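You operate a simulated robot arm through the tools that you are given. There is no shell and no other tool.

Carry out the task below with a simulated robot arm. There is one attempt and no reset: what you move stays moved.

## Task
Cool the hot tray, then move both its boards to the large tray.
Fine: fan on HIGH until HOT goes out, then off; lift the boards only after that; nothing else goes into the large tray. The trays stay where they are. Other switches stay as they are.

Only the result counts: the job must be done as asked and must still hold three seconds after the hand-in. Knocking over, shifting, dropping, spilling or breaking anything else fails it.

## Robot
A 6-joint arm with a two-finger gripper, fixed in place. Base frame: the origin is on the floor under the middle of its stand, x ahead of it, y to its left, z up. Lengths are in m, angles in degrees, forces in N, time in s.
It reaches about 1.121 m from its shoulder. Its first joint turns from -166.0 to 166.0 degrees. Payload 2.45 kg.
The tool frame sits at the grasp point between the pads (the TCP): z along the fingers, y along the line on which they close. The tips reach 0.02 m beyond it. The gripper opens to 0.14 m; its body begins 0.168 m behind the TCP.
Orientation is that of the tool frame in the base frame, as [roll, pitch, yaw] about the fixed x, y, z axes, in that order (R = Rz(yaw) Ry(pitch) Rx(roll)). With the fingers straight down and closing along the base's y, the tool's x points along the base's -x, its y along +y and its z along -z.

## Interface
- The arm moves only by the tool jog_arm. Its argument "plan" is a list of rows, each a list of 7 numbers: the shift along the tool's x, y, z in m, then the turn, a rotation vector about the tool's x, y, z in degrees, then the gripper command, from -1 (shut) to 1 (fully open), values between in proportion. In form: [[x, y, z, wx, wy, wz, gripper], ...]. A call has 1 to 20 rows; each row is the pose to reach, as a shift and turn from the pose commanded when the call began, along the tool's axes at that moment. Rows are played at 5 a second. More than 0.05 m and 8.6 degrees between two rows, or a gripper value outside its range, and nothing of the call is played. Where a pose cannot be reached the arm comes as near as it can. A force on the tool above 40 N (or 10 N above the force at the start of the call, whichever is more), or a blocked arm, ends the call early, and 0.2 s more pass. The fingers move at their own pace (about 0.045 m/s each) and stop on an object; they squeeze with about 27 N. The grip force told is the motor's: it shows also when the fingers shut on nothing. Time passes only in rows, and 0.2 s behind the last, so rows that repeat a pose let the fingers close. It gives the time, the measured TCP pose, the force on the tool (base axes), the opening and the grip force at its end, in the units of the frame above (readings bear some noise), with the torque about the TCP (base axes, N m) and any sound that the robot's microphone picked up.
- Cameras (640 x 400 px; columns grow to the right, rows downward): "scene" is fixed at [0.2281, -0.5047, 1.6751]; the picture's right is [0.02, -1.00, 0.00], its down [-0.86, -0.02, -0.50] and it looks along [0.50, 0.01, -0.86] (base axes); focal length 214 px, centre (320, 200). "wrist" rides on the gripper at [0.078, 0.011, -0.209] in the tool frame; the picture's right is [-0.14, 0.99, 0.00], its down [-0.92, -0.13, -0.37] and it looks along [-0.37, -0.05, 0.93] (tool axes); focal length 280 px, centre (320, 200).
- camera(camera): a new picture of that camera. It takes no simulated time.
- raise_lower(by): moves the trunk up (or, below 0, down) by that many m; the arm rides with it, the base frame stays. It gives what a move gives, with no picture.
- pixel_to_xyz(camera, pixels): for up to 12 pixels [column, row] of the newest picture of that camera ("zoom" is the newest enlarged one), the place [x, y, z] in the base frame of the surface seen there, good to about 0.002 m, but the place of the scene camera against the robot may be out by one fixed shift of up to 0.012 m in any direction. It takes no simulated time.
- enlarge(camera, box): a new picture of the part [left, top, right, bottom] of that camera's present view, enlarged. It takes no simulated time.
- sign_off(): hands the job in; it is judged then, once.

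Open the gripper and draw the arm clear of the work before you hand the job in, unless the task says otherwise.

The tools are called after "Request:" as name(argument=value, ...) on one line, values as JSON. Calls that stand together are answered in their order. jog_arm: Moves the arm, as the interface text tells. Its arguments: {"type":"object","properties":{"plan":{"type":"array"}},"required":["plan"]} The other tools are called the same way: raise_lower (by) moves the trunk up or down; camera (camera) takes a picture; pixel_to_xyz (camera, pixels) gives the place of the surface under pixels of a picture; enlarge (camera, box) takes an enlarged picture of a part of a camera's view; sign_off () hands the job in.

At the start:

```text
clock: 0.0
ee_pos: [0.1401, -0.4277, 1.1525]
tool_rot: [-180.0, 0.0, 179.9]
ft_force: [-0.8, 1.3, -0.1]
torque: [-0.02, 0.05, -0.03]
gripper_width: 0.1399
grasp_force: 0.0
trunk travel left (down, up): [-0.1, 0.13]
```

scene: 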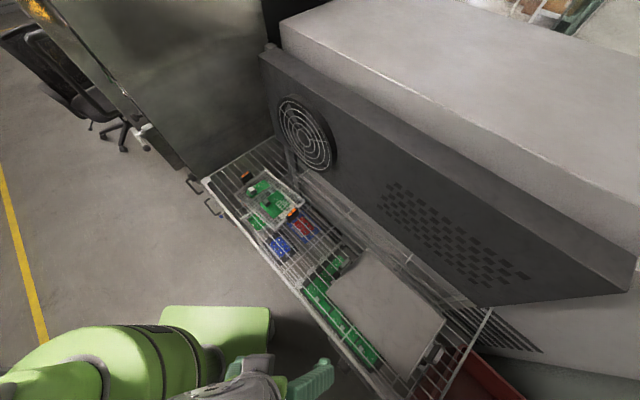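
wrist: 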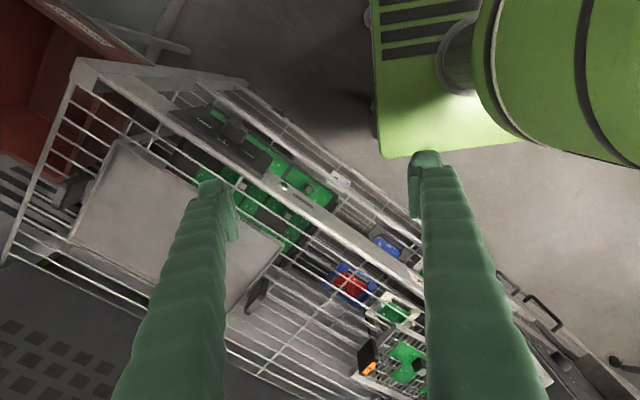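

The scene picture shows a wire rack with a tray holding a green board near (270,200), a fan at (307,133), and a large plate near (385,300). I'll enlarge several parts to find the switches, trays and HOT lamp.

Request:
enlarge(camera="scene", box=[190, 130, 350, 230])

Request:
enlarge(camera="scene", box=[200, 180, 360, 280])

Request:
enlarge(camera="scene", box=[290, 230, 530, 380])

Request:
enlarge(camera="wrist", box=[320, 200, 640, 400])

```text
4.00 times, centred on (270, 180) of scene
```

zoom: 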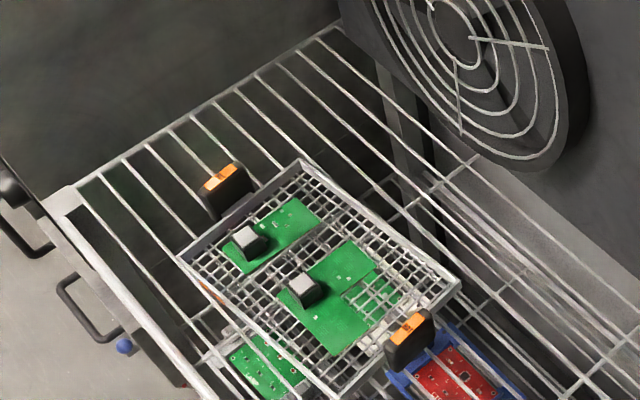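

```text
4.00 times, centred on (280, 230) of scene
```

zoom: 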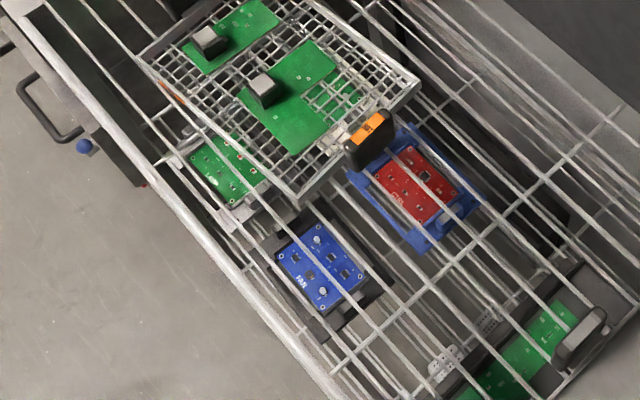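

```text
2.67 times, centred on (410, 305) of scene
```

zoom: 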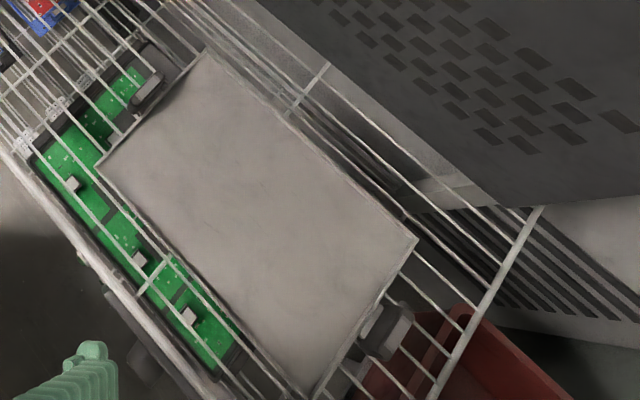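

```text
2.00 times, centred on (480, 300) of wrist
```

zoom: 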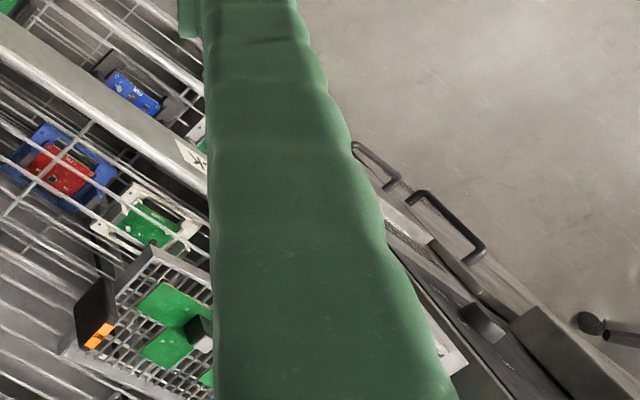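

The hot mesh tray (two green boards with dark blocks, orange handles) is near (270,200), and a big grey plate with handles near (385,300) may be the large tray. I'll locate these points in the base frame, and look at the rest of the scene for the fan's switch.

Request:
pixel_to_xyz(camera="scene", pixels=[[246, 178], [292, 214], [270, 200], [262, 188], [385, 300], [345, 262], [437, 353], [307, 133], [221, 216], [205, 185], [480, 330], [330, 250]])

Request:
enlarge(camera="scene", box=[60, 60, 260, 230])

Request:
enlarge(camera="scene", box=[250, 70, 410, 170])

Request:
enlarge(camera="wrist", box=[0, 50, 320, 250])

```text
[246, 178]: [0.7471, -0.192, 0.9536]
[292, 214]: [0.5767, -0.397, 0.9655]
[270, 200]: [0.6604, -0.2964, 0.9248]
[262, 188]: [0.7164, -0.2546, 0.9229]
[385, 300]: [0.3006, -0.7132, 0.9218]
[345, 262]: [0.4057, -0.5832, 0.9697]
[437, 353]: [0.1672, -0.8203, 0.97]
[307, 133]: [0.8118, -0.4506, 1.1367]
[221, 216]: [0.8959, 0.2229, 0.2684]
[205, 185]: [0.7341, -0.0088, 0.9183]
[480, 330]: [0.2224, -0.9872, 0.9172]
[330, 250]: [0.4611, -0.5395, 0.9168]
```

```text
2.35 times, centred on (160, 145) of scene
```

zoom: 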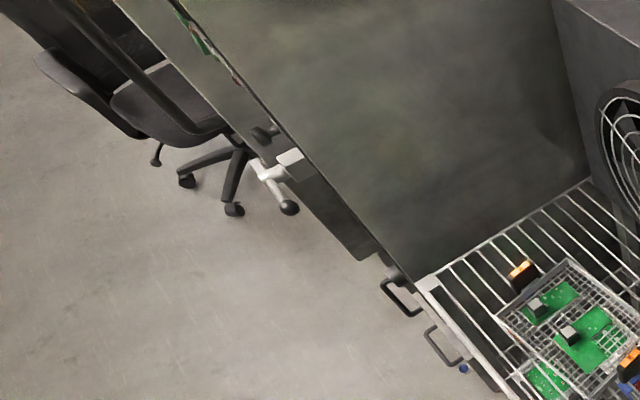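

```text
4.00 times, centred on (330, 120) of scene
```

zoom: 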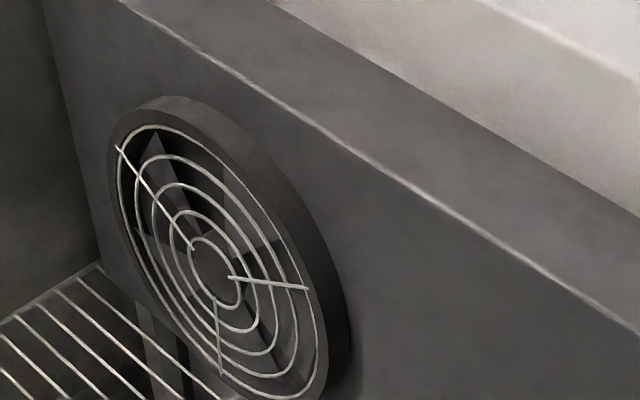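

```text
2.00 times, centred on (160, 150) of wrist
```

zoom: 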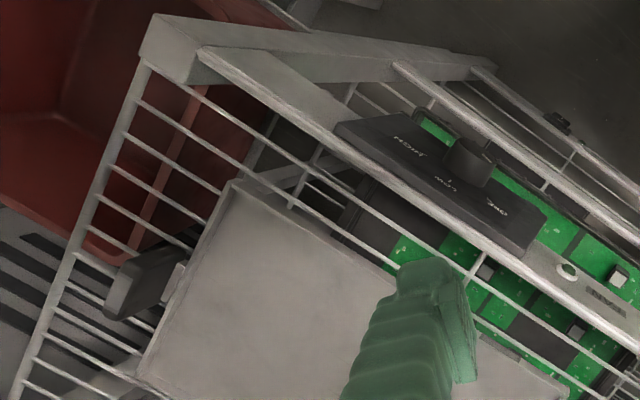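

The wrist picture shows a dark panel with a knob (around wrist (235,130)) labelled HIGH / LOW / OFF, and a small lamp on the front rail near (284,185). I'll enlarge that and get coordinates.

Request:
enlarge(camera="wrist", box=[155, 95, 315, 195])

Request:
enlarge(camera="wrist", box=[260, 140, 420, 240])

Request:
pixel_to_xyz(camera="wrist", pixels=[[235, 127], [200, 122], [180, 112], [255, 155], [284, 185], [303, 195], [240, 145], [225, 139], [130, 100], [400, 270]])

Request:
enlarge(camera="scene", box=[320, 300, 480, 400])

```text
4.00 times, centred on (235, 145) of wrist
```

zoom: 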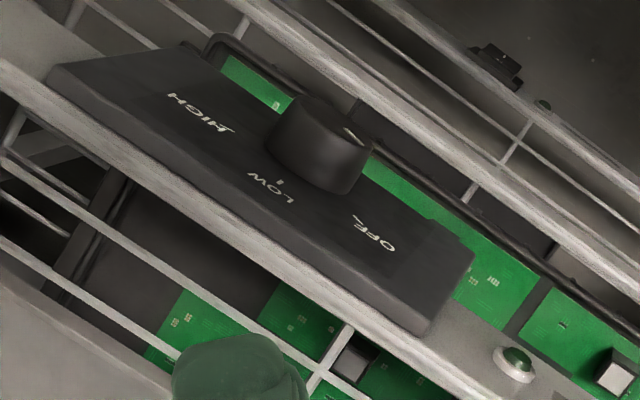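

```text
4.00 times, centred on (340, 190) of wrist
```

zoom: 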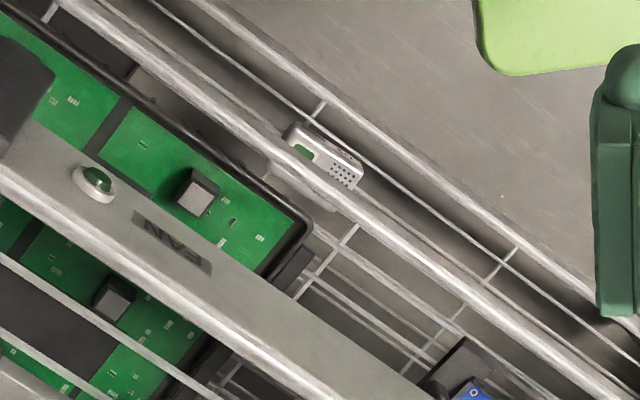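

```text
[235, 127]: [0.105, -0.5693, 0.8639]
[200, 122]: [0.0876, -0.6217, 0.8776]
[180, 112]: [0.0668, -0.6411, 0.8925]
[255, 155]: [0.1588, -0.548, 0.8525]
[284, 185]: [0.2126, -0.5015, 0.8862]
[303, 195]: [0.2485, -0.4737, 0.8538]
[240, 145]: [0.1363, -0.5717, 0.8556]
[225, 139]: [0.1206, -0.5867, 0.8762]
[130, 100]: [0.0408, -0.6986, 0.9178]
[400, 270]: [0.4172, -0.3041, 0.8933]
```

```text
4.00 times, centred on (400, 350) of scene
```

zoom: 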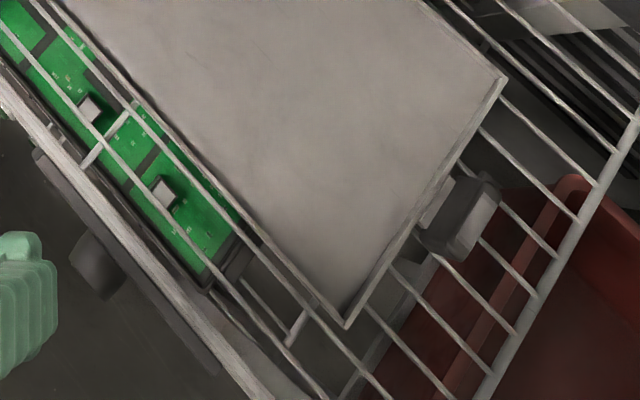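

The fan panel with its knob (OFF/LOW/HIGH) sits on the front rail at about (0.10,-0.57,0.87), the rail running at 45° in the base plane. I'll turn the tool about its z by 45° in place so the wrist camera looks square onto the front rail.

Request:
jog_arm(plan=[[0, 0, 0, 0, 0, 7.5, 1], [0, 0, 0, 0, 0, 15, 1], [0, 0, 0, 0, 0, 22.5, 1], [0, 0, 0, 0, 0, 30, 1], [0, 0, 0, 0, 0, 37.5, 1], [0, 0, 0, 0, 0, 45, 1]])

Request:
camera(camera="wrist")

Request:
camera(camera="scene")

```text
clock: 1.4
ee_pos: [0.1398, -0.4285, 1.1512]
tool_rot: [-180.0, 0.0, 134.9]
ft_force: [0.0, 0.4, -0.1]
torque: [-0.02, -0.02, -0.02]
gripper_width: 0.1399
grasp_force: 0.0
trunk travel left (down, up): [-0.1, 0.13]
```

```text
taken
```

wrist: 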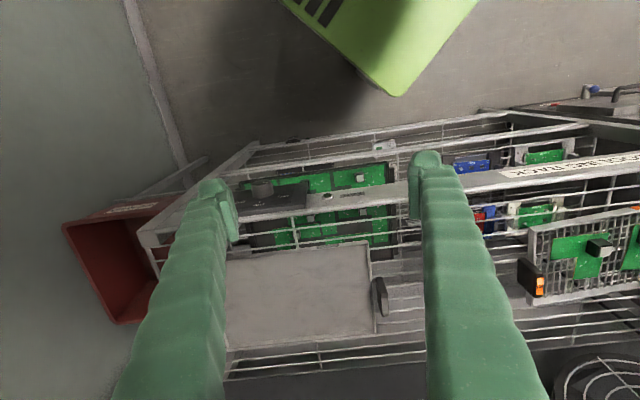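

```text
taken
```

scene: 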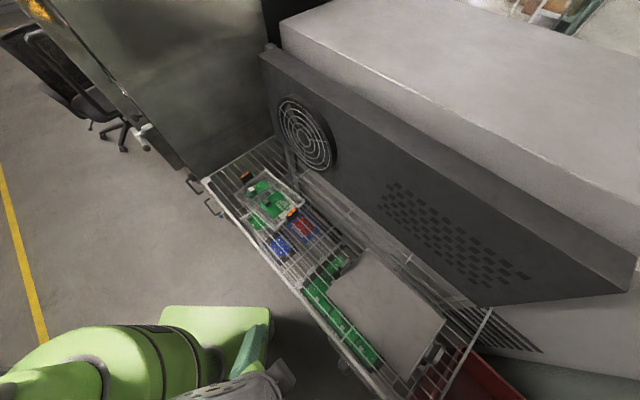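

The rotated view shows the fan panel at about (275,195) with its knob at (262,188) and a COOLING RACK label at (530,172). I'll draw back along the rack's outward normal and tilt so the camera sees the front faces of the rail.

Request:
jog_arm(plan=[[0.03, 0, 0, 0, -7, 0, 1], [0.06, 0, 0, 0, -14, 0, 1], [0.09, 0, 0, 0, -21, 0, 1], [0.12, 0, 0, 0, -28, 0, 1], [0.15, 0, 0, 0, -35, 0, 1]])

Request:
camera(camera="wrist")

Request:
camera(camera="scene")

```text
clock: 2.6
ee_pos: [0.0197, -0.3386, 1.1629]
tool_rot: [179.8, 35.1, 134.9]
ft_force: [-0.4, -0.3, -0.5]
torque: [-0.01, -0.05, -0.02]
gripper_width: 0.14
grasp_force: 0.0
out of reach, approached as far as the arm can: row 4, 5
trunk travel left (down, up): [-0.1, 0.13]
```

```text
taken
```

wrist: 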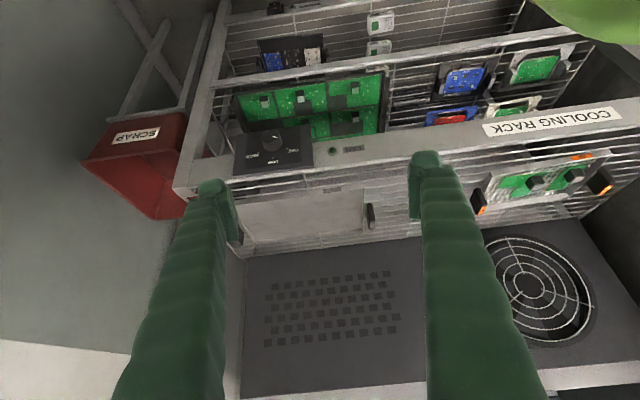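

```text
taken
```

scene: 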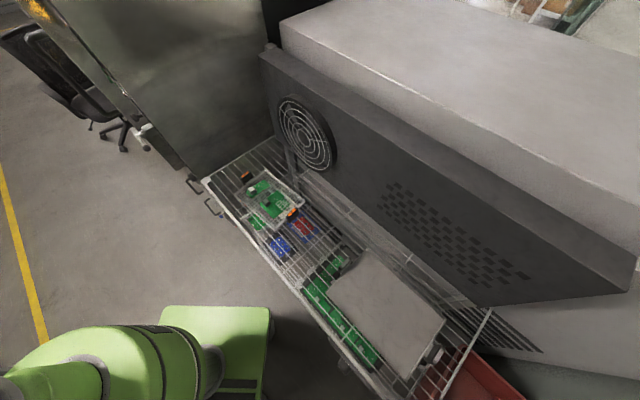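

Now the front is visible: fan panel with knob at (272,143), lamp at (332,151), label FAN at (354,149), hot tray at (545,185). I'll enlarge the important areas.

Request:
enlarge(camera="wrist", box=[220, 110, 380, 210])

Request:
enlarge(camera="wrist", box=[460, 80, 640, 230])

Request:
enlarge(camera="wrist", box=[220, 0, 420, 125])

Request:
enlarge(camera="wrist", box=[200, 160, 440, 280])

Request:
pixel_to_xyz(camera="wrist", pixels=[[272, 141], [240, 168], [237, 142], [308, 130], [312, 162], [332, 151], [354, 149], [285, 160], [258, 170], [330, 170], [400, 135], [200, 180]])

```text
4.00 times, centred on (300, 160) of wrist
```

zoom: 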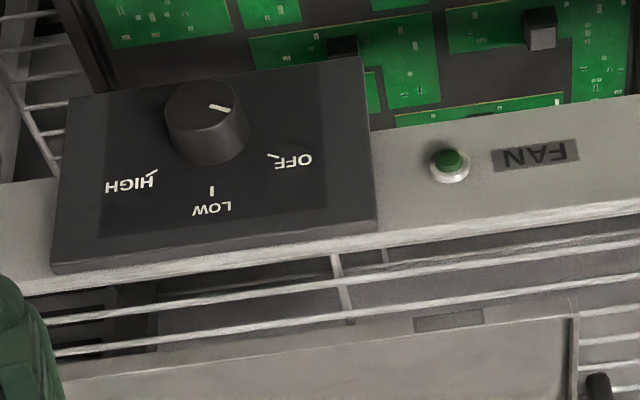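

```text
2.67 times, centred on (550, 155) of wrist
```

zoom: 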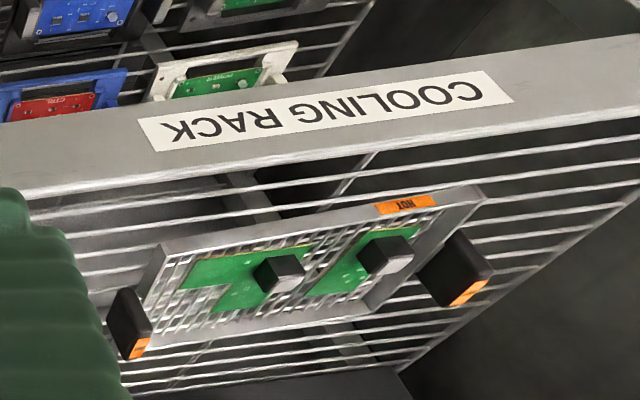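

```text
3.20 times, centred on (320, 62) of wrist
```

zoom: 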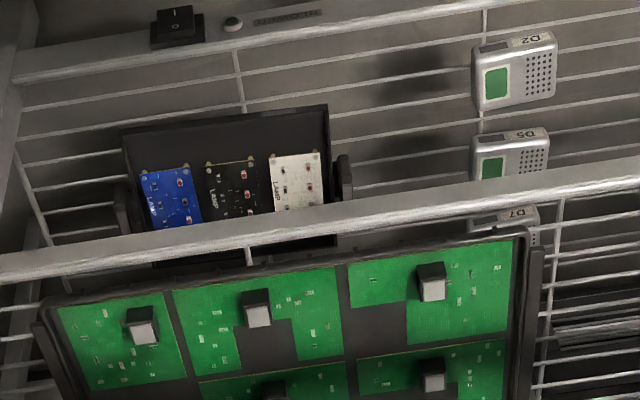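

```text
2.67 times, centred on (320, 220) of wrist
```

zoom: 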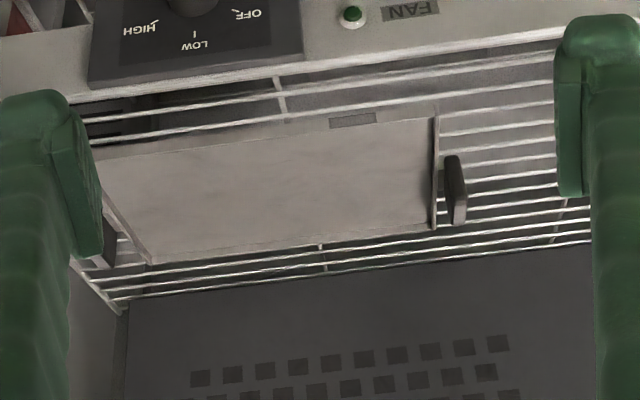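

```text
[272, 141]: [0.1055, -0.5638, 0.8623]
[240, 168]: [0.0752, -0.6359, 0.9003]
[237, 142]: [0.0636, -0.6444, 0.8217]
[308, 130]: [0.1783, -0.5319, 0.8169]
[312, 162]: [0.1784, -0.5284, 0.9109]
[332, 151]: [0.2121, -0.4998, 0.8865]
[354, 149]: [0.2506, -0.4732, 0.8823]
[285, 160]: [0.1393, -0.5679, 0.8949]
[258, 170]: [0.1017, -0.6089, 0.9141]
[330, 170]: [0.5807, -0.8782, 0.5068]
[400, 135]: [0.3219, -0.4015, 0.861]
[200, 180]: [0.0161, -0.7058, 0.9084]
```

The knob panel is OFF/LOW/HIGH, with the pointer now toward OFF; HOT shows as an orange tag on the mesh tray at (612,157). I'll enlarge further to read the labels of the grey tray at (351,188), the shelf-2 tray and the HOT tag.

Request:
enlarge(camera="wrist", box=[320, 175, 400, 225])

Request:
enlarge(camera="wrist", box=[580, 140, 640, 190])

Request:
enlarge(camera="wrist", box=[240, 0, 340, 62])

Request:
enlarge(camera="wrist", box=[225, 60, 395, 166])

Request:
enlarge(camera="wrist", box=[420, 20, 600, 132])

Request:
enlarge(camera="scene", box=[315, 240, 455, 340])

```text
8.00 times, centred on (360, 200) of wrist
```

zoom: 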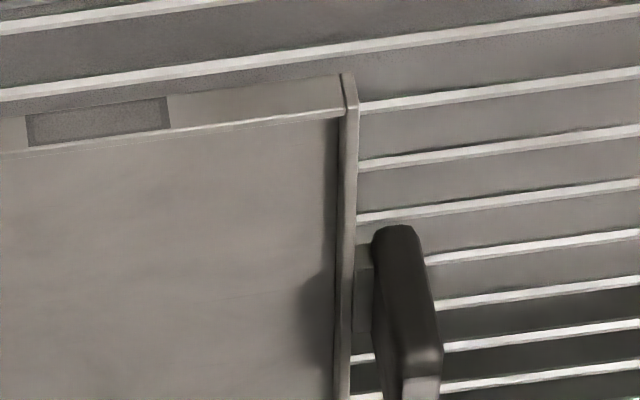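

```text
8.00 times, centred on (610, 165) of wrist
```

zoom: 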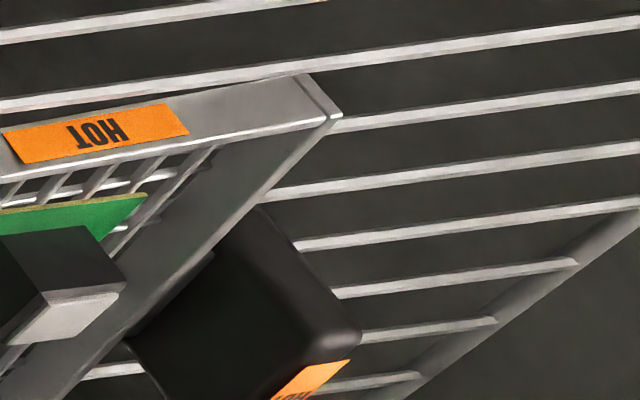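

```text
6.40 times, centred on (290, 31) of wrist
```

zoom: 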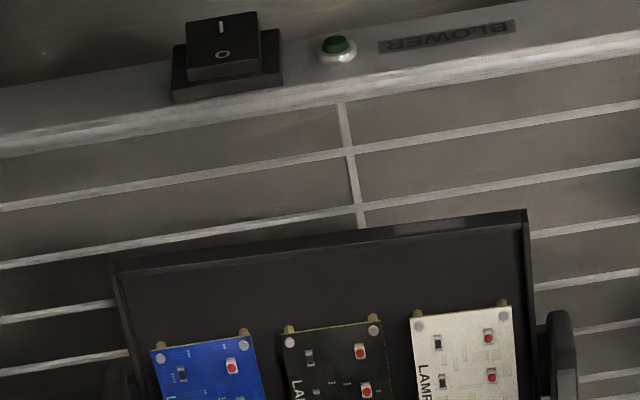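

```text
3.76 times, centred on (310, 113) of wrist
```

zoom: 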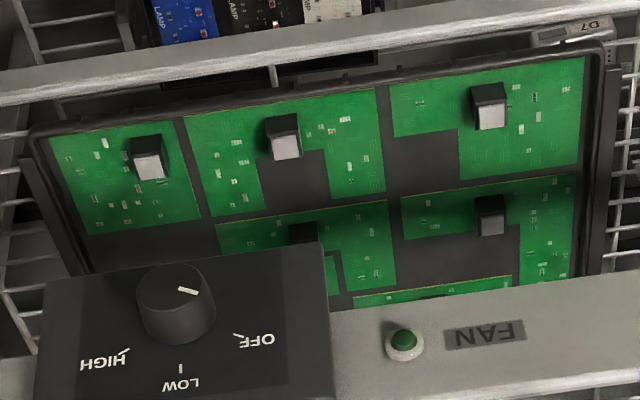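

```text
3.56 times, centred on (510, 76) of wrist
```

zoom: 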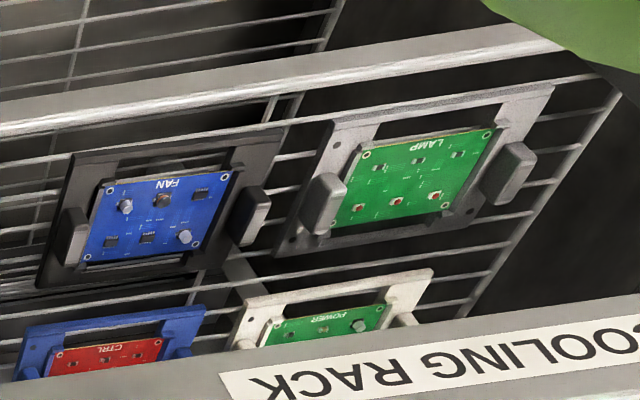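

```text
4.00 times, centred on (385, 290) of scene
```

zoom: 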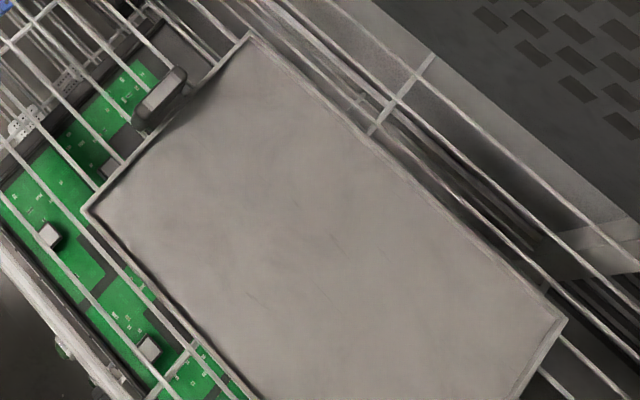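

Besides the mesh hot tray and the empty grey tray on the top shelf, a dark tray of green boards sits on a lower shelf, and another dark tray (LAMP boards) below it. I'll measure their corners to tell which is "the large tray".

Request:
camera(camera="wrist")

Request:
pixel_to_xyz(camera="wrist", pixels=[[236, 98], [384, 72], [378, 125], [260, 105], [345, 90], [260, 42], [324, 30], [310, 60], [370, 55], [290, 10], [240, 22], [470, 80]])

Request:
pixel_to_xyz(camera="wrist", pixels=[[244, 207], [363, 190], [361, 232], [250, 250], [305, 220], [350, 189], [370, 215], [243, 240], [330, 200], [280, 235]])

Request:
pixel_to_xyz(camera="wrist", pixels=[[522, 172], [608, 152], [592, 193], [512, 208], [565, 181], [596, 172], [540, 186], [570, 185], [510, 200], [485, 210], [612, 190], [580, 172]])

```text
taken
```

wrist: 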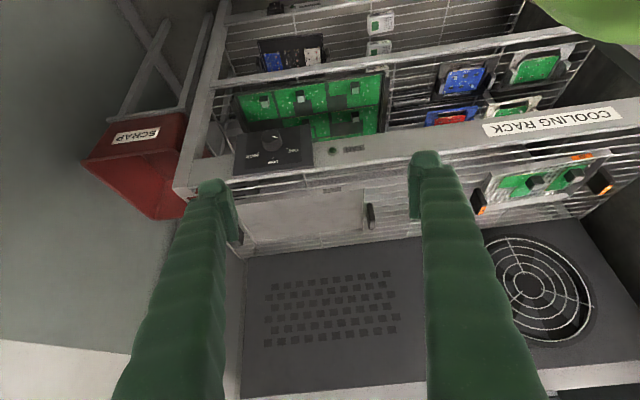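

```text
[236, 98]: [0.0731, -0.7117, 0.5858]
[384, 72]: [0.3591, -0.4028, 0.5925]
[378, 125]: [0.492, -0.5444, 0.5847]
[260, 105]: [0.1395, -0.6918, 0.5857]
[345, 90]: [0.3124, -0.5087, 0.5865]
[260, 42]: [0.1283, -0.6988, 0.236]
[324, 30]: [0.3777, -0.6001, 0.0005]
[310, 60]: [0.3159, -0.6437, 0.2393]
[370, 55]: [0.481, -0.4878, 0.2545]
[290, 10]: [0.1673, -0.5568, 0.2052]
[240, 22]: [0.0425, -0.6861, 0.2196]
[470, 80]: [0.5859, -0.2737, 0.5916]
```

```text
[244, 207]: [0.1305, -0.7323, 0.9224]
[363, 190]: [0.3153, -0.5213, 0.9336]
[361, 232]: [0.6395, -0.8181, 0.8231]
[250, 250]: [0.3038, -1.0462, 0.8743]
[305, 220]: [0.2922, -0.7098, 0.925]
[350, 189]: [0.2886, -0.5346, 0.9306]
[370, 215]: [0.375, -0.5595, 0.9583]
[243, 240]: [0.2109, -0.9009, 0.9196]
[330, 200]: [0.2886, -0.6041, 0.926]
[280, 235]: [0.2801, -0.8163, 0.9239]
```

```text
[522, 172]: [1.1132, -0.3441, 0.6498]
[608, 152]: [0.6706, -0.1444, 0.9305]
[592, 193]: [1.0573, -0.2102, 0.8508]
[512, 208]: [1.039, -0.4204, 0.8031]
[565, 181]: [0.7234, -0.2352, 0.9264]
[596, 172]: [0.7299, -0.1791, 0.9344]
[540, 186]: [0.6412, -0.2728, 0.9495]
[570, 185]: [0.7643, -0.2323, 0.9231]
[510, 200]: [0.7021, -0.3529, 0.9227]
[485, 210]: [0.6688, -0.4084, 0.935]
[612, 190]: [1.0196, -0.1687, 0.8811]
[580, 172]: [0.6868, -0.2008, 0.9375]
```

Grey tray lies at z≈0.925 on the same top shelf as the hot tray; the panel face is vertical (v=(x−y)/√2≈0.50). I'll re-enlarge the panel and measure knob and tick positions exactly.

Request:
enlarge(camera="wrist", box=[230, 115, 330, 177])

```text
6.40 times, centred on (280, 146) of wrist
```

zoom: 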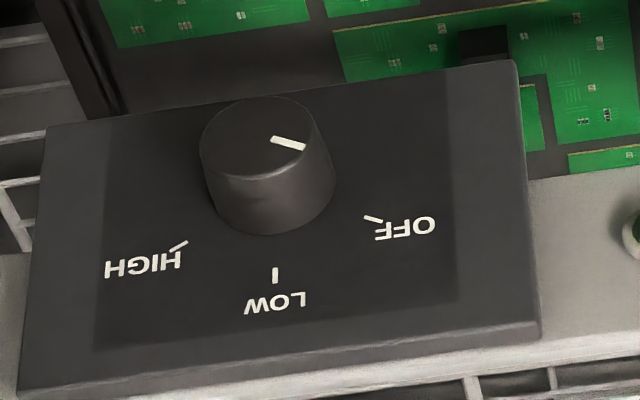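

The enlarged panel shows ticks OFF (373,219), LOW (275,275), HIGH (180,246), knob face centred near (258,137) with its mark at (288,143). I'll get the 3D places of these.

Request:
pixel_to_xyz(camera="zoom", pixels=[[373, 219], [275, 275], [180, 246], [258, 137], [288, 143], [215, 140], [310, 130], [255, 105], [262, 170], [100, 200], [400, 120], [300, 310]])

Request:
pixel_to_xyz(camera="zoom", pixels=[[268, 232], [205, 155], [333, 185], [258, 176], [310, 145], [45, 130], [515, 65], [535, 330], [25, 390], [150, 300], [205, 130], [628, 235]])

Request:
pixel_to_xyz(camera="scene", pixels=[[327, 292], [367, 249], [445, 320], [398, 376], [330, 290], [368, 253], [440, 320], [398, 370], [345, 290], [420, 330], [341, 264], [437, 350]])

```text
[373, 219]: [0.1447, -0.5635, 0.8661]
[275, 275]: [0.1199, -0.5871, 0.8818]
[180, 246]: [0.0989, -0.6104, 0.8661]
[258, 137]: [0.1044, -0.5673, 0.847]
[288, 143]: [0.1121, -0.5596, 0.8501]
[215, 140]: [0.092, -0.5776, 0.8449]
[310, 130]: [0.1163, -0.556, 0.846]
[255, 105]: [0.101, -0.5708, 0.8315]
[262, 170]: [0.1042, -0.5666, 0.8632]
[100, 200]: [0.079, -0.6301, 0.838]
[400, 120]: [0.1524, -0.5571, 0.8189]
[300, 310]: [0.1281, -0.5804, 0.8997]
```

```text
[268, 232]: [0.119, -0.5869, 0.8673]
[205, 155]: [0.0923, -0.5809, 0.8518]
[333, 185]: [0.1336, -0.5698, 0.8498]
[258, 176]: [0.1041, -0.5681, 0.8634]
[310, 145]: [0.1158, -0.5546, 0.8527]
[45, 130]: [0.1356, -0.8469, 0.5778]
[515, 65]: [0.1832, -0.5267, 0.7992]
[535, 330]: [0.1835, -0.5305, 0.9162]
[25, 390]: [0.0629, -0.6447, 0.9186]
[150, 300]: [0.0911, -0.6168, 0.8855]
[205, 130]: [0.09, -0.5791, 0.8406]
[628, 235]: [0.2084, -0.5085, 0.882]
```

```text
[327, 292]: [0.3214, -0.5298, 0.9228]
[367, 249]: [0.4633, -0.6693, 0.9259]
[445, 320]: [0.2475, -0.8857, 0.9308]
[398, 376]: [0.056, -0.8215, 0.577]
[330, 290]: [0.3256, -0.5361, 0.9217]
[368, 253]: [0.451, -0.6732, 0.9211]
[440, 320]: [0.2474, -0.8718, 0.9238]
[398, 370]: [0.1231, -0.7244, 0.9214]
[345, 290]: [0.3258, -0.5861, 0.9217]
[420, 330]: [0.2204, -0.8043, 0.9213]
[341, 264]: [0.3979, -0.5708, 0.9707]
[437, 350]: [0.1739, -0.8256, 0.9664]
```

The knob centre works out at u≈−0.3285, z≈0.8475 with axis along +v (horizontal), OFF→HIGH being 120° clockwise seen from the front. Before acting I'll lower the tool in front of the rack to see the lower shelf and make sure which tray is "the large tray".

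Request:
jog_arm(plan=[[0.023, -0.017, 0.033, 0, 0, 0, 1], [0.046, -0.033, 0.066, 0, 0, 0, 1], [0.069, -0.05, 0.098, 0, 0, 0, 1], [0.092, -0.067, 0.131, 0, 0, 0, 1], [0.115, -0.083, 0.164, 0, 0, 0, 1], [0.138, -0.1, 0.197, 0, 0, 0, 1]])

Request:
camera(camera="wrist")

Request:
camera(camera="scene")

```text
clock: 4.0
ee_pos: [-0.0559, -0.4093, 0.9288]
tool_rot: [179.9, 35.0, 135.0]
ft_force: [-0.3, -0.5, 0.8]
torque: [0.0, 0.05, 0.01]
gripper_width: 0.1401
grasp_force: 0.1
trunk travel left (down, up): [-0.1, 0.13]
```

```text
taken
```

wrist: 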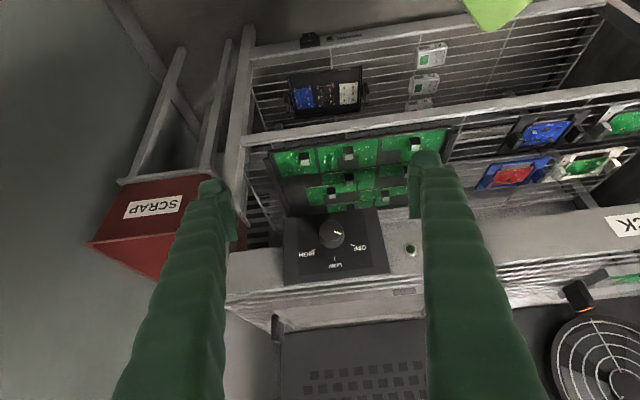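

```text
taken
```

scene: 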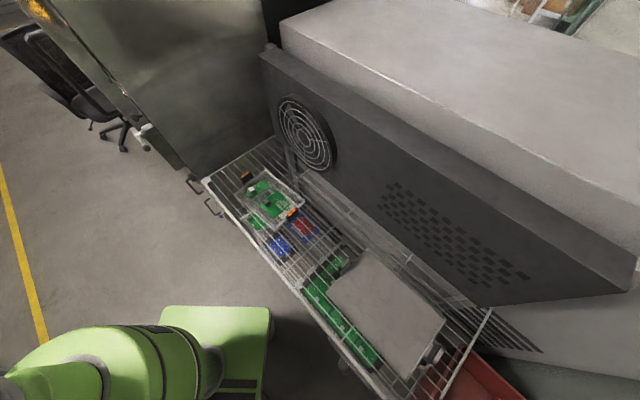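

The lower shelf's dark tray with green boards is now visible from (275,150) to (450,210). I'll enlarge it and the neighbouring items.

Request:
enlarge(camera="wrist", box=[265, 120, 455, 240])

Request:
enlarge(camera="wrist", box=[270, 20, 450, 130])

Request:
enlarge(camera="wrist", box=[450, 90, 640, 210])

Request:
enlarge(camera="wrist", box=[260, 190, 440, 350])

```text
3.33 times, centred on (360, 180) of wrist
```

zoom: 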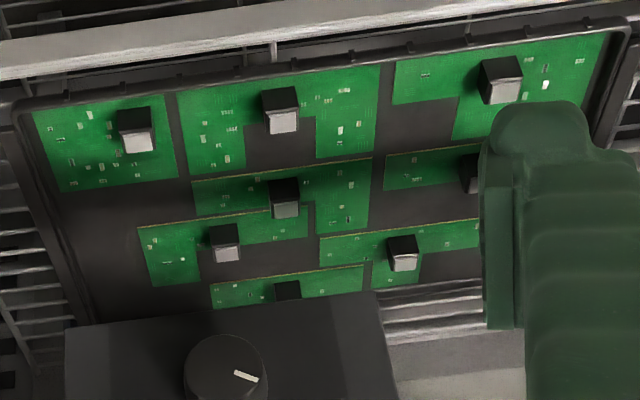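

```text
3.56 times, centred on (360, 75) of wrist
```

zoom: 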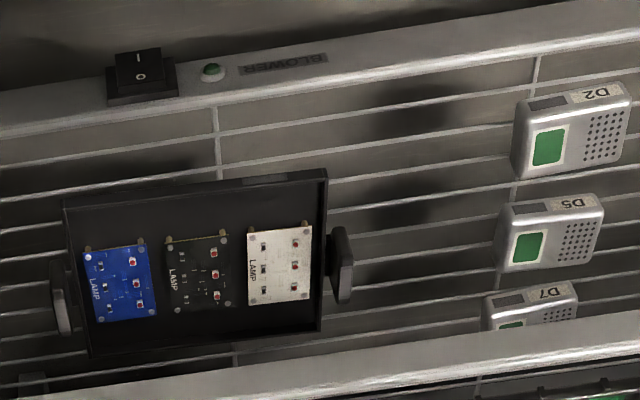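

```text
3.33 times, centred on (545, 150) of wrist
```

zoom: 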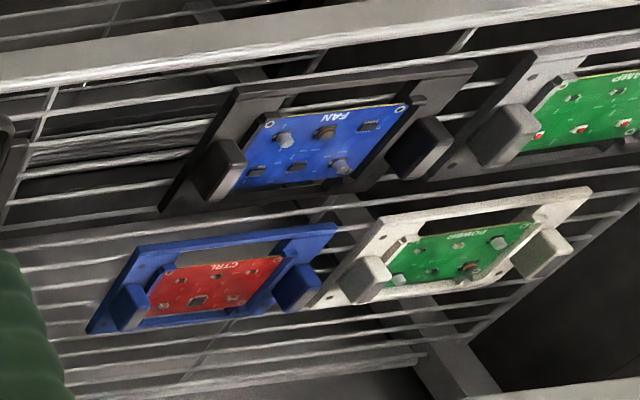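

```text
2.50 times, centred on (350, 270) of wrist
```

zoom: 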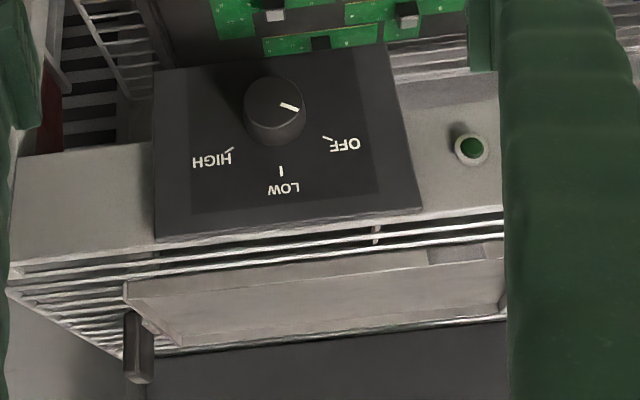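

The lower-shelf tray is already packed with many boards, while the grey tray beside the hot one on the cooling rack is empty and larger than the mesh tray, so the grey one is the large tray. Now I'll tilt the tool to horizontal in front of the knob (pre-grasp at v≈0.38, z≈0.8475), closing the fingers part-way.

Request:
jog_arm(plan=[[-0.0085, 0, 0.02, 0, -7.9, 0, 0.2], [-0.017, 0, 0.04, 0, -15.7, 0, 0.2], [-0.0255, 0, 0.06, 0, -23.6, 0, 0.2], [-0.034, 0, 0.08, 0, -31.4, 0, 0.2], [-0.043, 0, 0.1, 0, -39.3, 0, 0.2], [-0.051, 0, 0.12, 0, -47.1, 0, 0.2], [-0.0598, 0.0005, 0.1412, 0, -55, 0, 0.2]])

Request:
camera(camera="wrist")

Request:
camera(camera="scene")

```text
clock: 5.6
ee_pos: [-0.0254, -0.5747, 0.8215]
tool_rot: [75.3, 87.9, 32.2]
ft_force: [0.2, 0.4, 0.1]
torque: [0.02, 0.08, 0.04]
gripper_width: 0.0839
grasp_force: 0.0
out of reach, approached as far as the arm can: row 1, 2, 3, 4, 5, 6, 7
trunk travel left (down, up): [-0.1, 0.13]
```

```text
taken
```

wrist: 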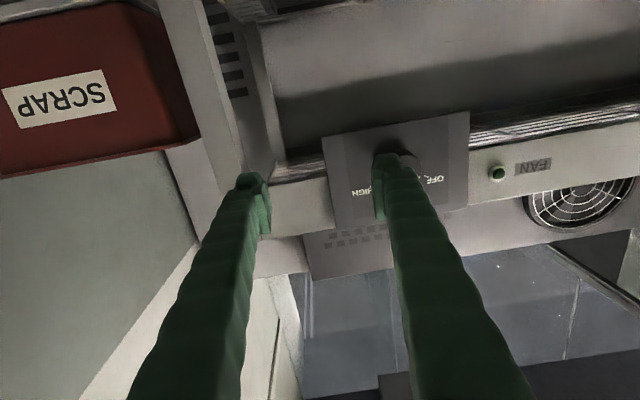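

```text
taken
```

scene: 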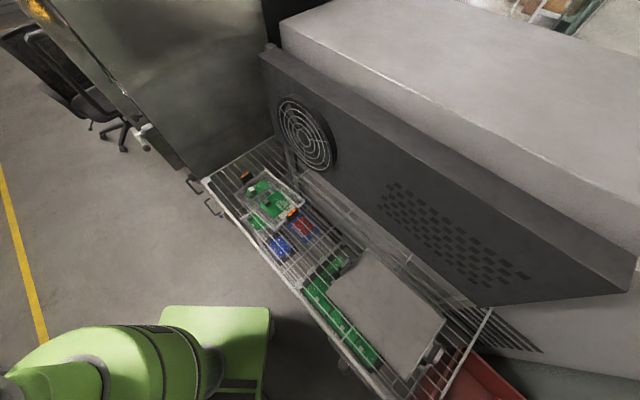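

The arm stopped short (u=−0.424 instead of −0.329), so the horizontal pose near the base is beyond its inner reach. I'll measure the arm's own geometry in the scene picture to find where the shoulder is.

Request:
pixel_to_xyz(camera="scene", pixels=[[60, 350], [100, 345], [140, 360], [170, 330], [215, 320], [240, 350], [200, 355], [240, 380], [20, 370], [90, 380], [180, 380], [150, 345]])

Request:
enlarge(camera="scene", box=[0, 280, 320, 400])

```text
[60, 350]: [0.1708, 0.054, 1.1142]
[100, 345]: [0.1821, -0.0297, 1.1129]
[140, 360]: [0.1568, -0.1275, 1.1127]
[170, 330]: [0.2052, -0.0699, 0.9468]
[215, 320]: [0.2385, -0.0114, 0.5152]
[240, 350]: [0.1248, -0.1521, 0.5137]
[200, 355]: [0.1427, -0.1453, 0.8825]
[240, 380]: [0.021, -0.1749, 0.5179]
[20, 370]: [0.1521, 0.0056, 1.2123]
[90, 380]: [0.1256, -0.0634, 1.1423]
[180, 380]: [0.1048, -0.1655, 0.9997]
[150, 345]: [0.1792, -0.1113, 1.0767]
```

```text
2.00 times, centred on (160, 340) of scene
```

zoom: 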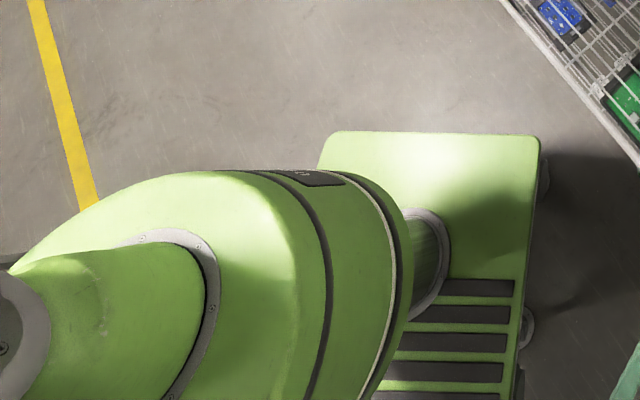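

The shoulder body is around z≈1.0, so the needed wrist point is a bit below and too near it. Raising the trunk 0.13 m should increase that distance; the TCP is 0.09 m in front of the rack so it can rise freely.

Request:
raise_lower(by=0.13)

```text
clock: 7.2
ee_pos: [-0.0251, -0.573, 0.9502]
tool_rot: [79.7, 87.9, 36.8]
ft_force: [-0.5, -0.4, 0.9]
torque: [-0.01, 0.03, 0.0]
gripper_width: 0.0838
grasp_force: 0.0
trunk travel left (down, up): [-0.23, 0.0]
```

The trunk is now fully up with the TCP at (−0.025,−0.573,0.950). I'll align the tool axis exactly with the knob axis and move to the pre-grasp 0.065 m in front of the knob face.

Request:
jog_arm(plan=[[0.0265, 0.0224, 0.0063, 0.5, 0.1, -0.5, 0.2], [0.053, 0.0448, 0.0126, 1.05, 0.15, -1.0, 0.2], [0.0796, 0.0673, 0.019, 1.6, 0.2, -1.5, 0.2], [0.1061, 0.0897, 0.0253, 2.1, 0.3, -2.07, 0.2], [0.1061, 0.0897, 0.0253, 2.1, 0.3, -2.07, 0.2]])

Request:
camera(camera="wrist")

```text
clock: 8.4
ee_pos: [0.022, -0.5662, 0.8174]
tool_rot: [54.6, 89.6, 9.6]
ft_force: [-1.3, 0.1, 0.8]
torque: [0.02, -0.02, -0.01]
gripper_width: 0.0839
grasp_force: 0.2
out of reach, approached as far as the arm can: row 1, 2, 3, 4, 5
trunk travel left (down, up): [-0.23, 0.0]
```

```text
taken
```

wrist: 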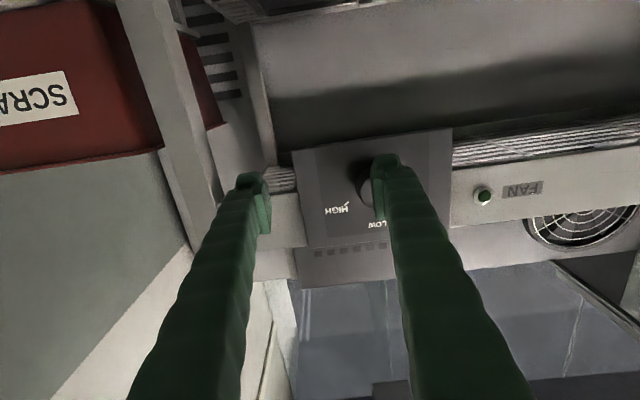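

The pose is aligned with the knob axis but still 0.056 m short in u, so a straight-on grip is out of reach; a tilt of about 22° toward the outer side keeps the wrist farther from the shoulder, and I can sweep the tool rigidly about the knob axis. First I back off sideways in free air and roll the tool −120° to test the wrist range.

Request:
jog_arm(plan=[[-0.01, -0.018, -0.005, 0, 0, -8, 0.2], [-0.02, -0.036, -0.01, 0, 0, -16, 0.2], [-0.033, -0.055, -0.016, 0, 0, -24, 0.2], [-0.033, -0.055, -0.016, 0, 0, -32, 0.2], [-0.033, -0.055, -0.016, 0, 0, -40, 0.2], [-0.033, -0.055, -0.016, 0, 0, -48, 0.2], [-0.033, -0.055, -0.016, 0, 0, -56, 0.2], [-0.033, -0.055, -0.016, 0, 0, -64, 0.2], [-0.033, -0.055, -0.016, 0, 0, -72, 0.2], [-0.033, -0.055, -0.016, 0, 0, -80, 0.2], [-0.033, -0.055, -0.016, 0, 0, -88, 0.2], [-0.033, -0.055, -0.016, 0, 0, -96, 0.2], [-0.033, -0.055, -0.016, 0, 0, -104, 0.2], [-0.033, -0.055, -0.016, 0, 0, -112, 0.2], [-0.033, -0.055, -0.016, 0, 0, -120, 0.2]])

Request:
camera(camera="wrist")

```text
clock: 11.6
ee_pos: [-0.0298, -0.8531, 0.8242]
tool_rot: [-131.7, 8.9, -152.4]
ft_force: [-0.2, -3.1, 5.6]
torque: [1.0, 0.38, 0.32]
gripper_width: 0.079
grasp_force: 0.0
out of reach, approached as far as the arm can: row 1, 2, 3, 4, 5, 6, 7, 8, 9, 10, 11, 12, 13, 14, 15
trunk travel left (down, up): [-0.23, 0.0]
```

```text
taken
```

wrist: 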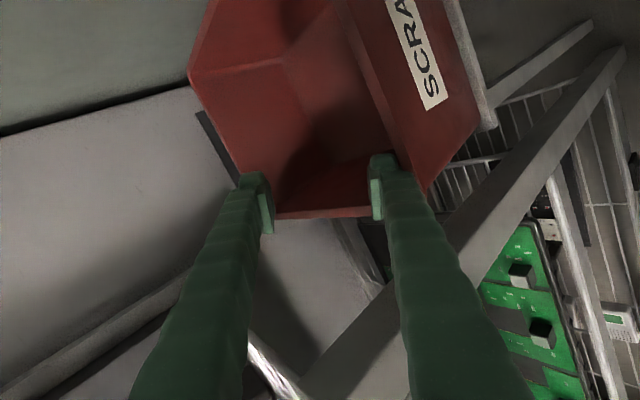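

The arm wandered off (TCP now (−0.03,−0.853,0.824)) with a small contact force and a finger displaced, near the scrap bin. I'll look at the scene before moving anything.

Request:
camera(camera="scene")

Request:
enlarge(camera="wrist", box=[180, 100, 500, 300])

Request:
pixel_to_xyz(camera="wrist", pixels=[[255, 190], [268, 225], [380, 170], [376, 205], [330, 214], [425, 185], [200, 80], [430, 60], [440, 230], [380, 330], [250, 150], [280, 200]])

```text
taken
```

scene: 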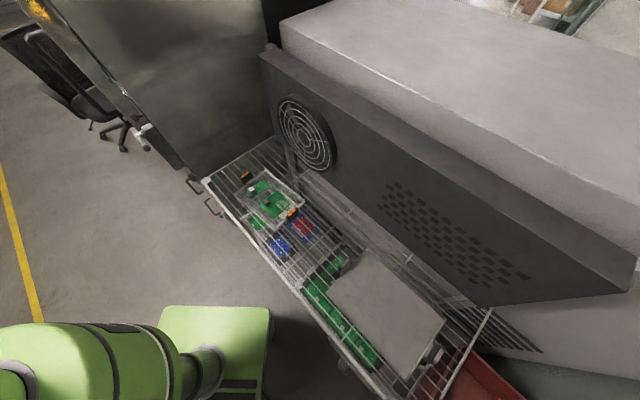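

```text
2.00 times, centred on (340, 200) of wrist
```

zoom: 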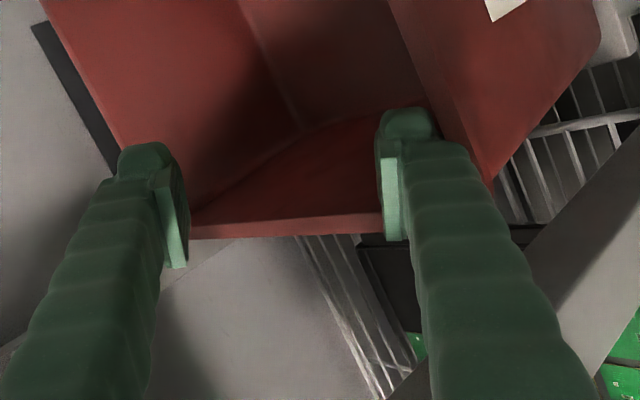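

```text
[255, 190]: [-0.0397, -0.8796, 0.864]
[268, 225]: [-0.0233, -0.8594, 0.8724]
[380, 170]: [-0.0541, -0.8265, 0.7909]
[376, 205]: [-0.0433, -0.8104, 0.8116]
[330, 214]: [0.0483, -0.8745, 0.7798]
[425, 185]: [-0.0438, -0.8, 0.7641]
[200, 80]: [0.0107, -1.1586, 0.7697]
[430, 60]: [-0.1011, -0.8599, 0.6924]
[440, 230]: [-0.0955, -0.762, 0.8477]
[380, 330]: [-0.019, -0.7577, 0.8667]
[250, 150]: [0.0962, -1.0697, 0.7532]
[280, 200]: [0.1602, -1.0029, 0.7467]
```

I'll compare the bin's place in the scene with the earlier view to see whether it has moved.

Request:
enlarge(camera="scene", box=[320, 300, 480, 400])

Request:
enlarge(camera="scene", box=[400, 320, 560, 400])

```text
4.00 times, centred on (400, 350) of scene
```

zoom: 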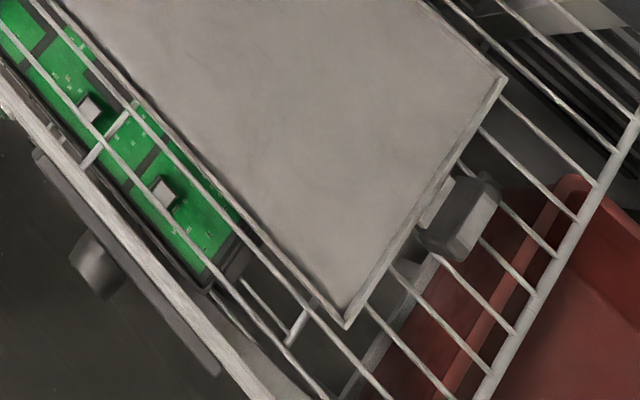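

```text
4.00 times, centred on (480, 360) of scene
```

zoom: 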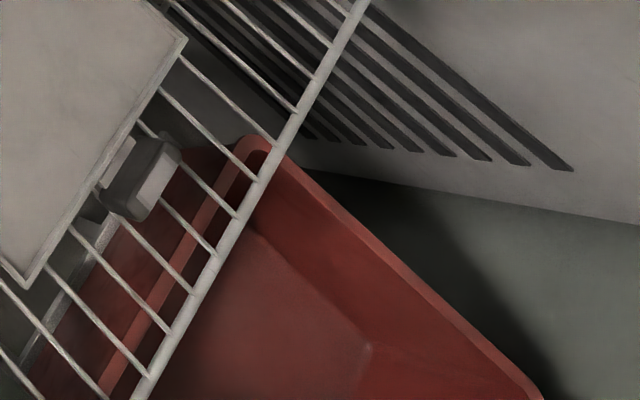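

The bin and rack look unchanged from the earlier view. I'll lift straight up 0.1 m (base z) to release the contact, then check forces.

Request:
jog_arm(plan=[[-0.0039, -0.0184, -0.0164, 0, 0, 0, 0.2], [-0.0077, -0.0369, -0.0328, 0, 0, 0, 0.2], [-0.0116, -0.0553, -0.0493, 0, 0, 0, 0.2], [-0.0155, -0.0738, -0.0657, 0, 0, 0, 0.2]])

Request:
camera(camera="wrist")

```text
clock: 12.6
ee_pos: [-0.0304, -0.8605, 0.8366]
tool_rot: [-132.0, 9.3, -152.4]
ft_force: [0.1, 0.4, -0.5]
torque: [-0.06, 0.0, -0.03]
gripper_width: 0.0844
grasp_force: 0.2
out of reach, approached as far as the arm can: row 1, 2, 3, 4
trunk travel left (down, up): [-0.23, 0.0]
```

```text
taken
```

wrist: 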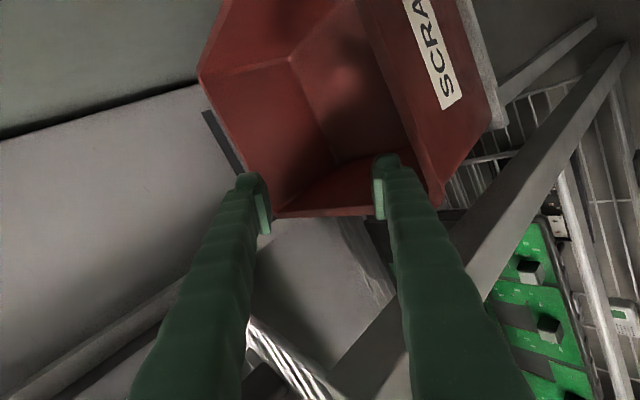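

Contact is gone (forces near zero), but this wrist orientation is at some joint limit. I'll rotate back toward the natural downward orientation while rising and backing away from the rack, checking after a few rows.

Request:
jog_arm(plan=[[-0.001, -0.0168, -0.0341, -3.48, 3.62, 6.22, 0.2], [-0.002, -0.0336, -0.0682, -6.96, 7.24, 12.44, 0.2], [-0.003, -0.0504, -0.1023, -10.44, 10.86, 18.66, 0.2]])

```text
clock: 13.1
ee_pos: [-0.0403, -0.8647, 0.8162]
tool_rot: [-138.3, 12.4, -162.8]
ft_force: [16.2, -10.8, 13.0]
torque: [0.31, -0.37, -0.42]
gripper_width: 0.0736
grasp_force: 0.1
out of reach, approached as far as the arm can: row 1, 2
trunk travel left (down, up): [-0.23, 0.0]
stopped in row 2: the force on the tool passed its limit at 47 N (the readings are from after the stop); the commanded pose is now the measured one
```

A force stop occurred: the tool dipped to z=0.816 and is pressing on something. I'll look before the next move.

Request:
camera(camera="wrist")

Request:
camera(camera="scene")

Request:
pixel_to_xyz(camera="wrist", pixels=[[390, 160], [400, 190], [440, 200], [420, 60], [255, 185], [470, 150], [340, 210], [380, 300], [480, 110], [560, 120]])

```text
taken
```

wrist: 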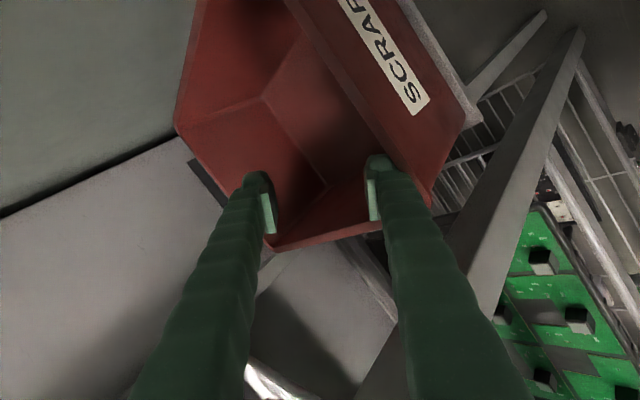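

```text
taken
```

scene: 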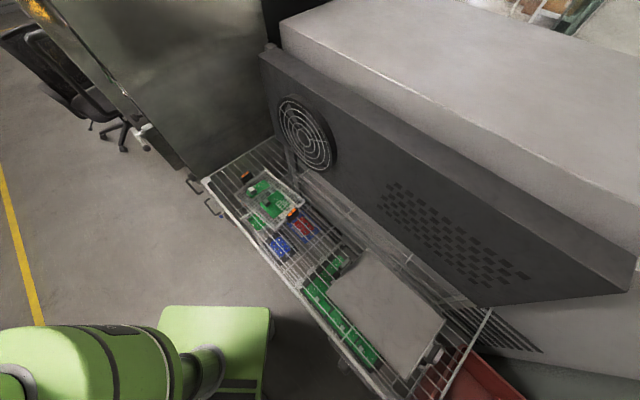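

```text
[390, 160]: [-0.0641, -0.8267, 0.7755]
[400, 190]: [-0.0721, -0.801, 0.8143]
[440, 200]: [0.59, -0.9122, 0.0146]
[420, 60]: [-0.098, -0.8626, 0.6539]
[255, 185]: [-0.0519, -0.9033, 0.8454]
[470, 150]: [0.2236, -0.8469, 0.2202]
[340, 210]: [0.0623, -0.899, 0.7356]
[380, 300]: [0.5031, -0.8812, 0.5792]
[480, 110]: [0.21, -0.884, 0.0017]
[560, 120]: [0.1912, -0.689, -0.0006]
```

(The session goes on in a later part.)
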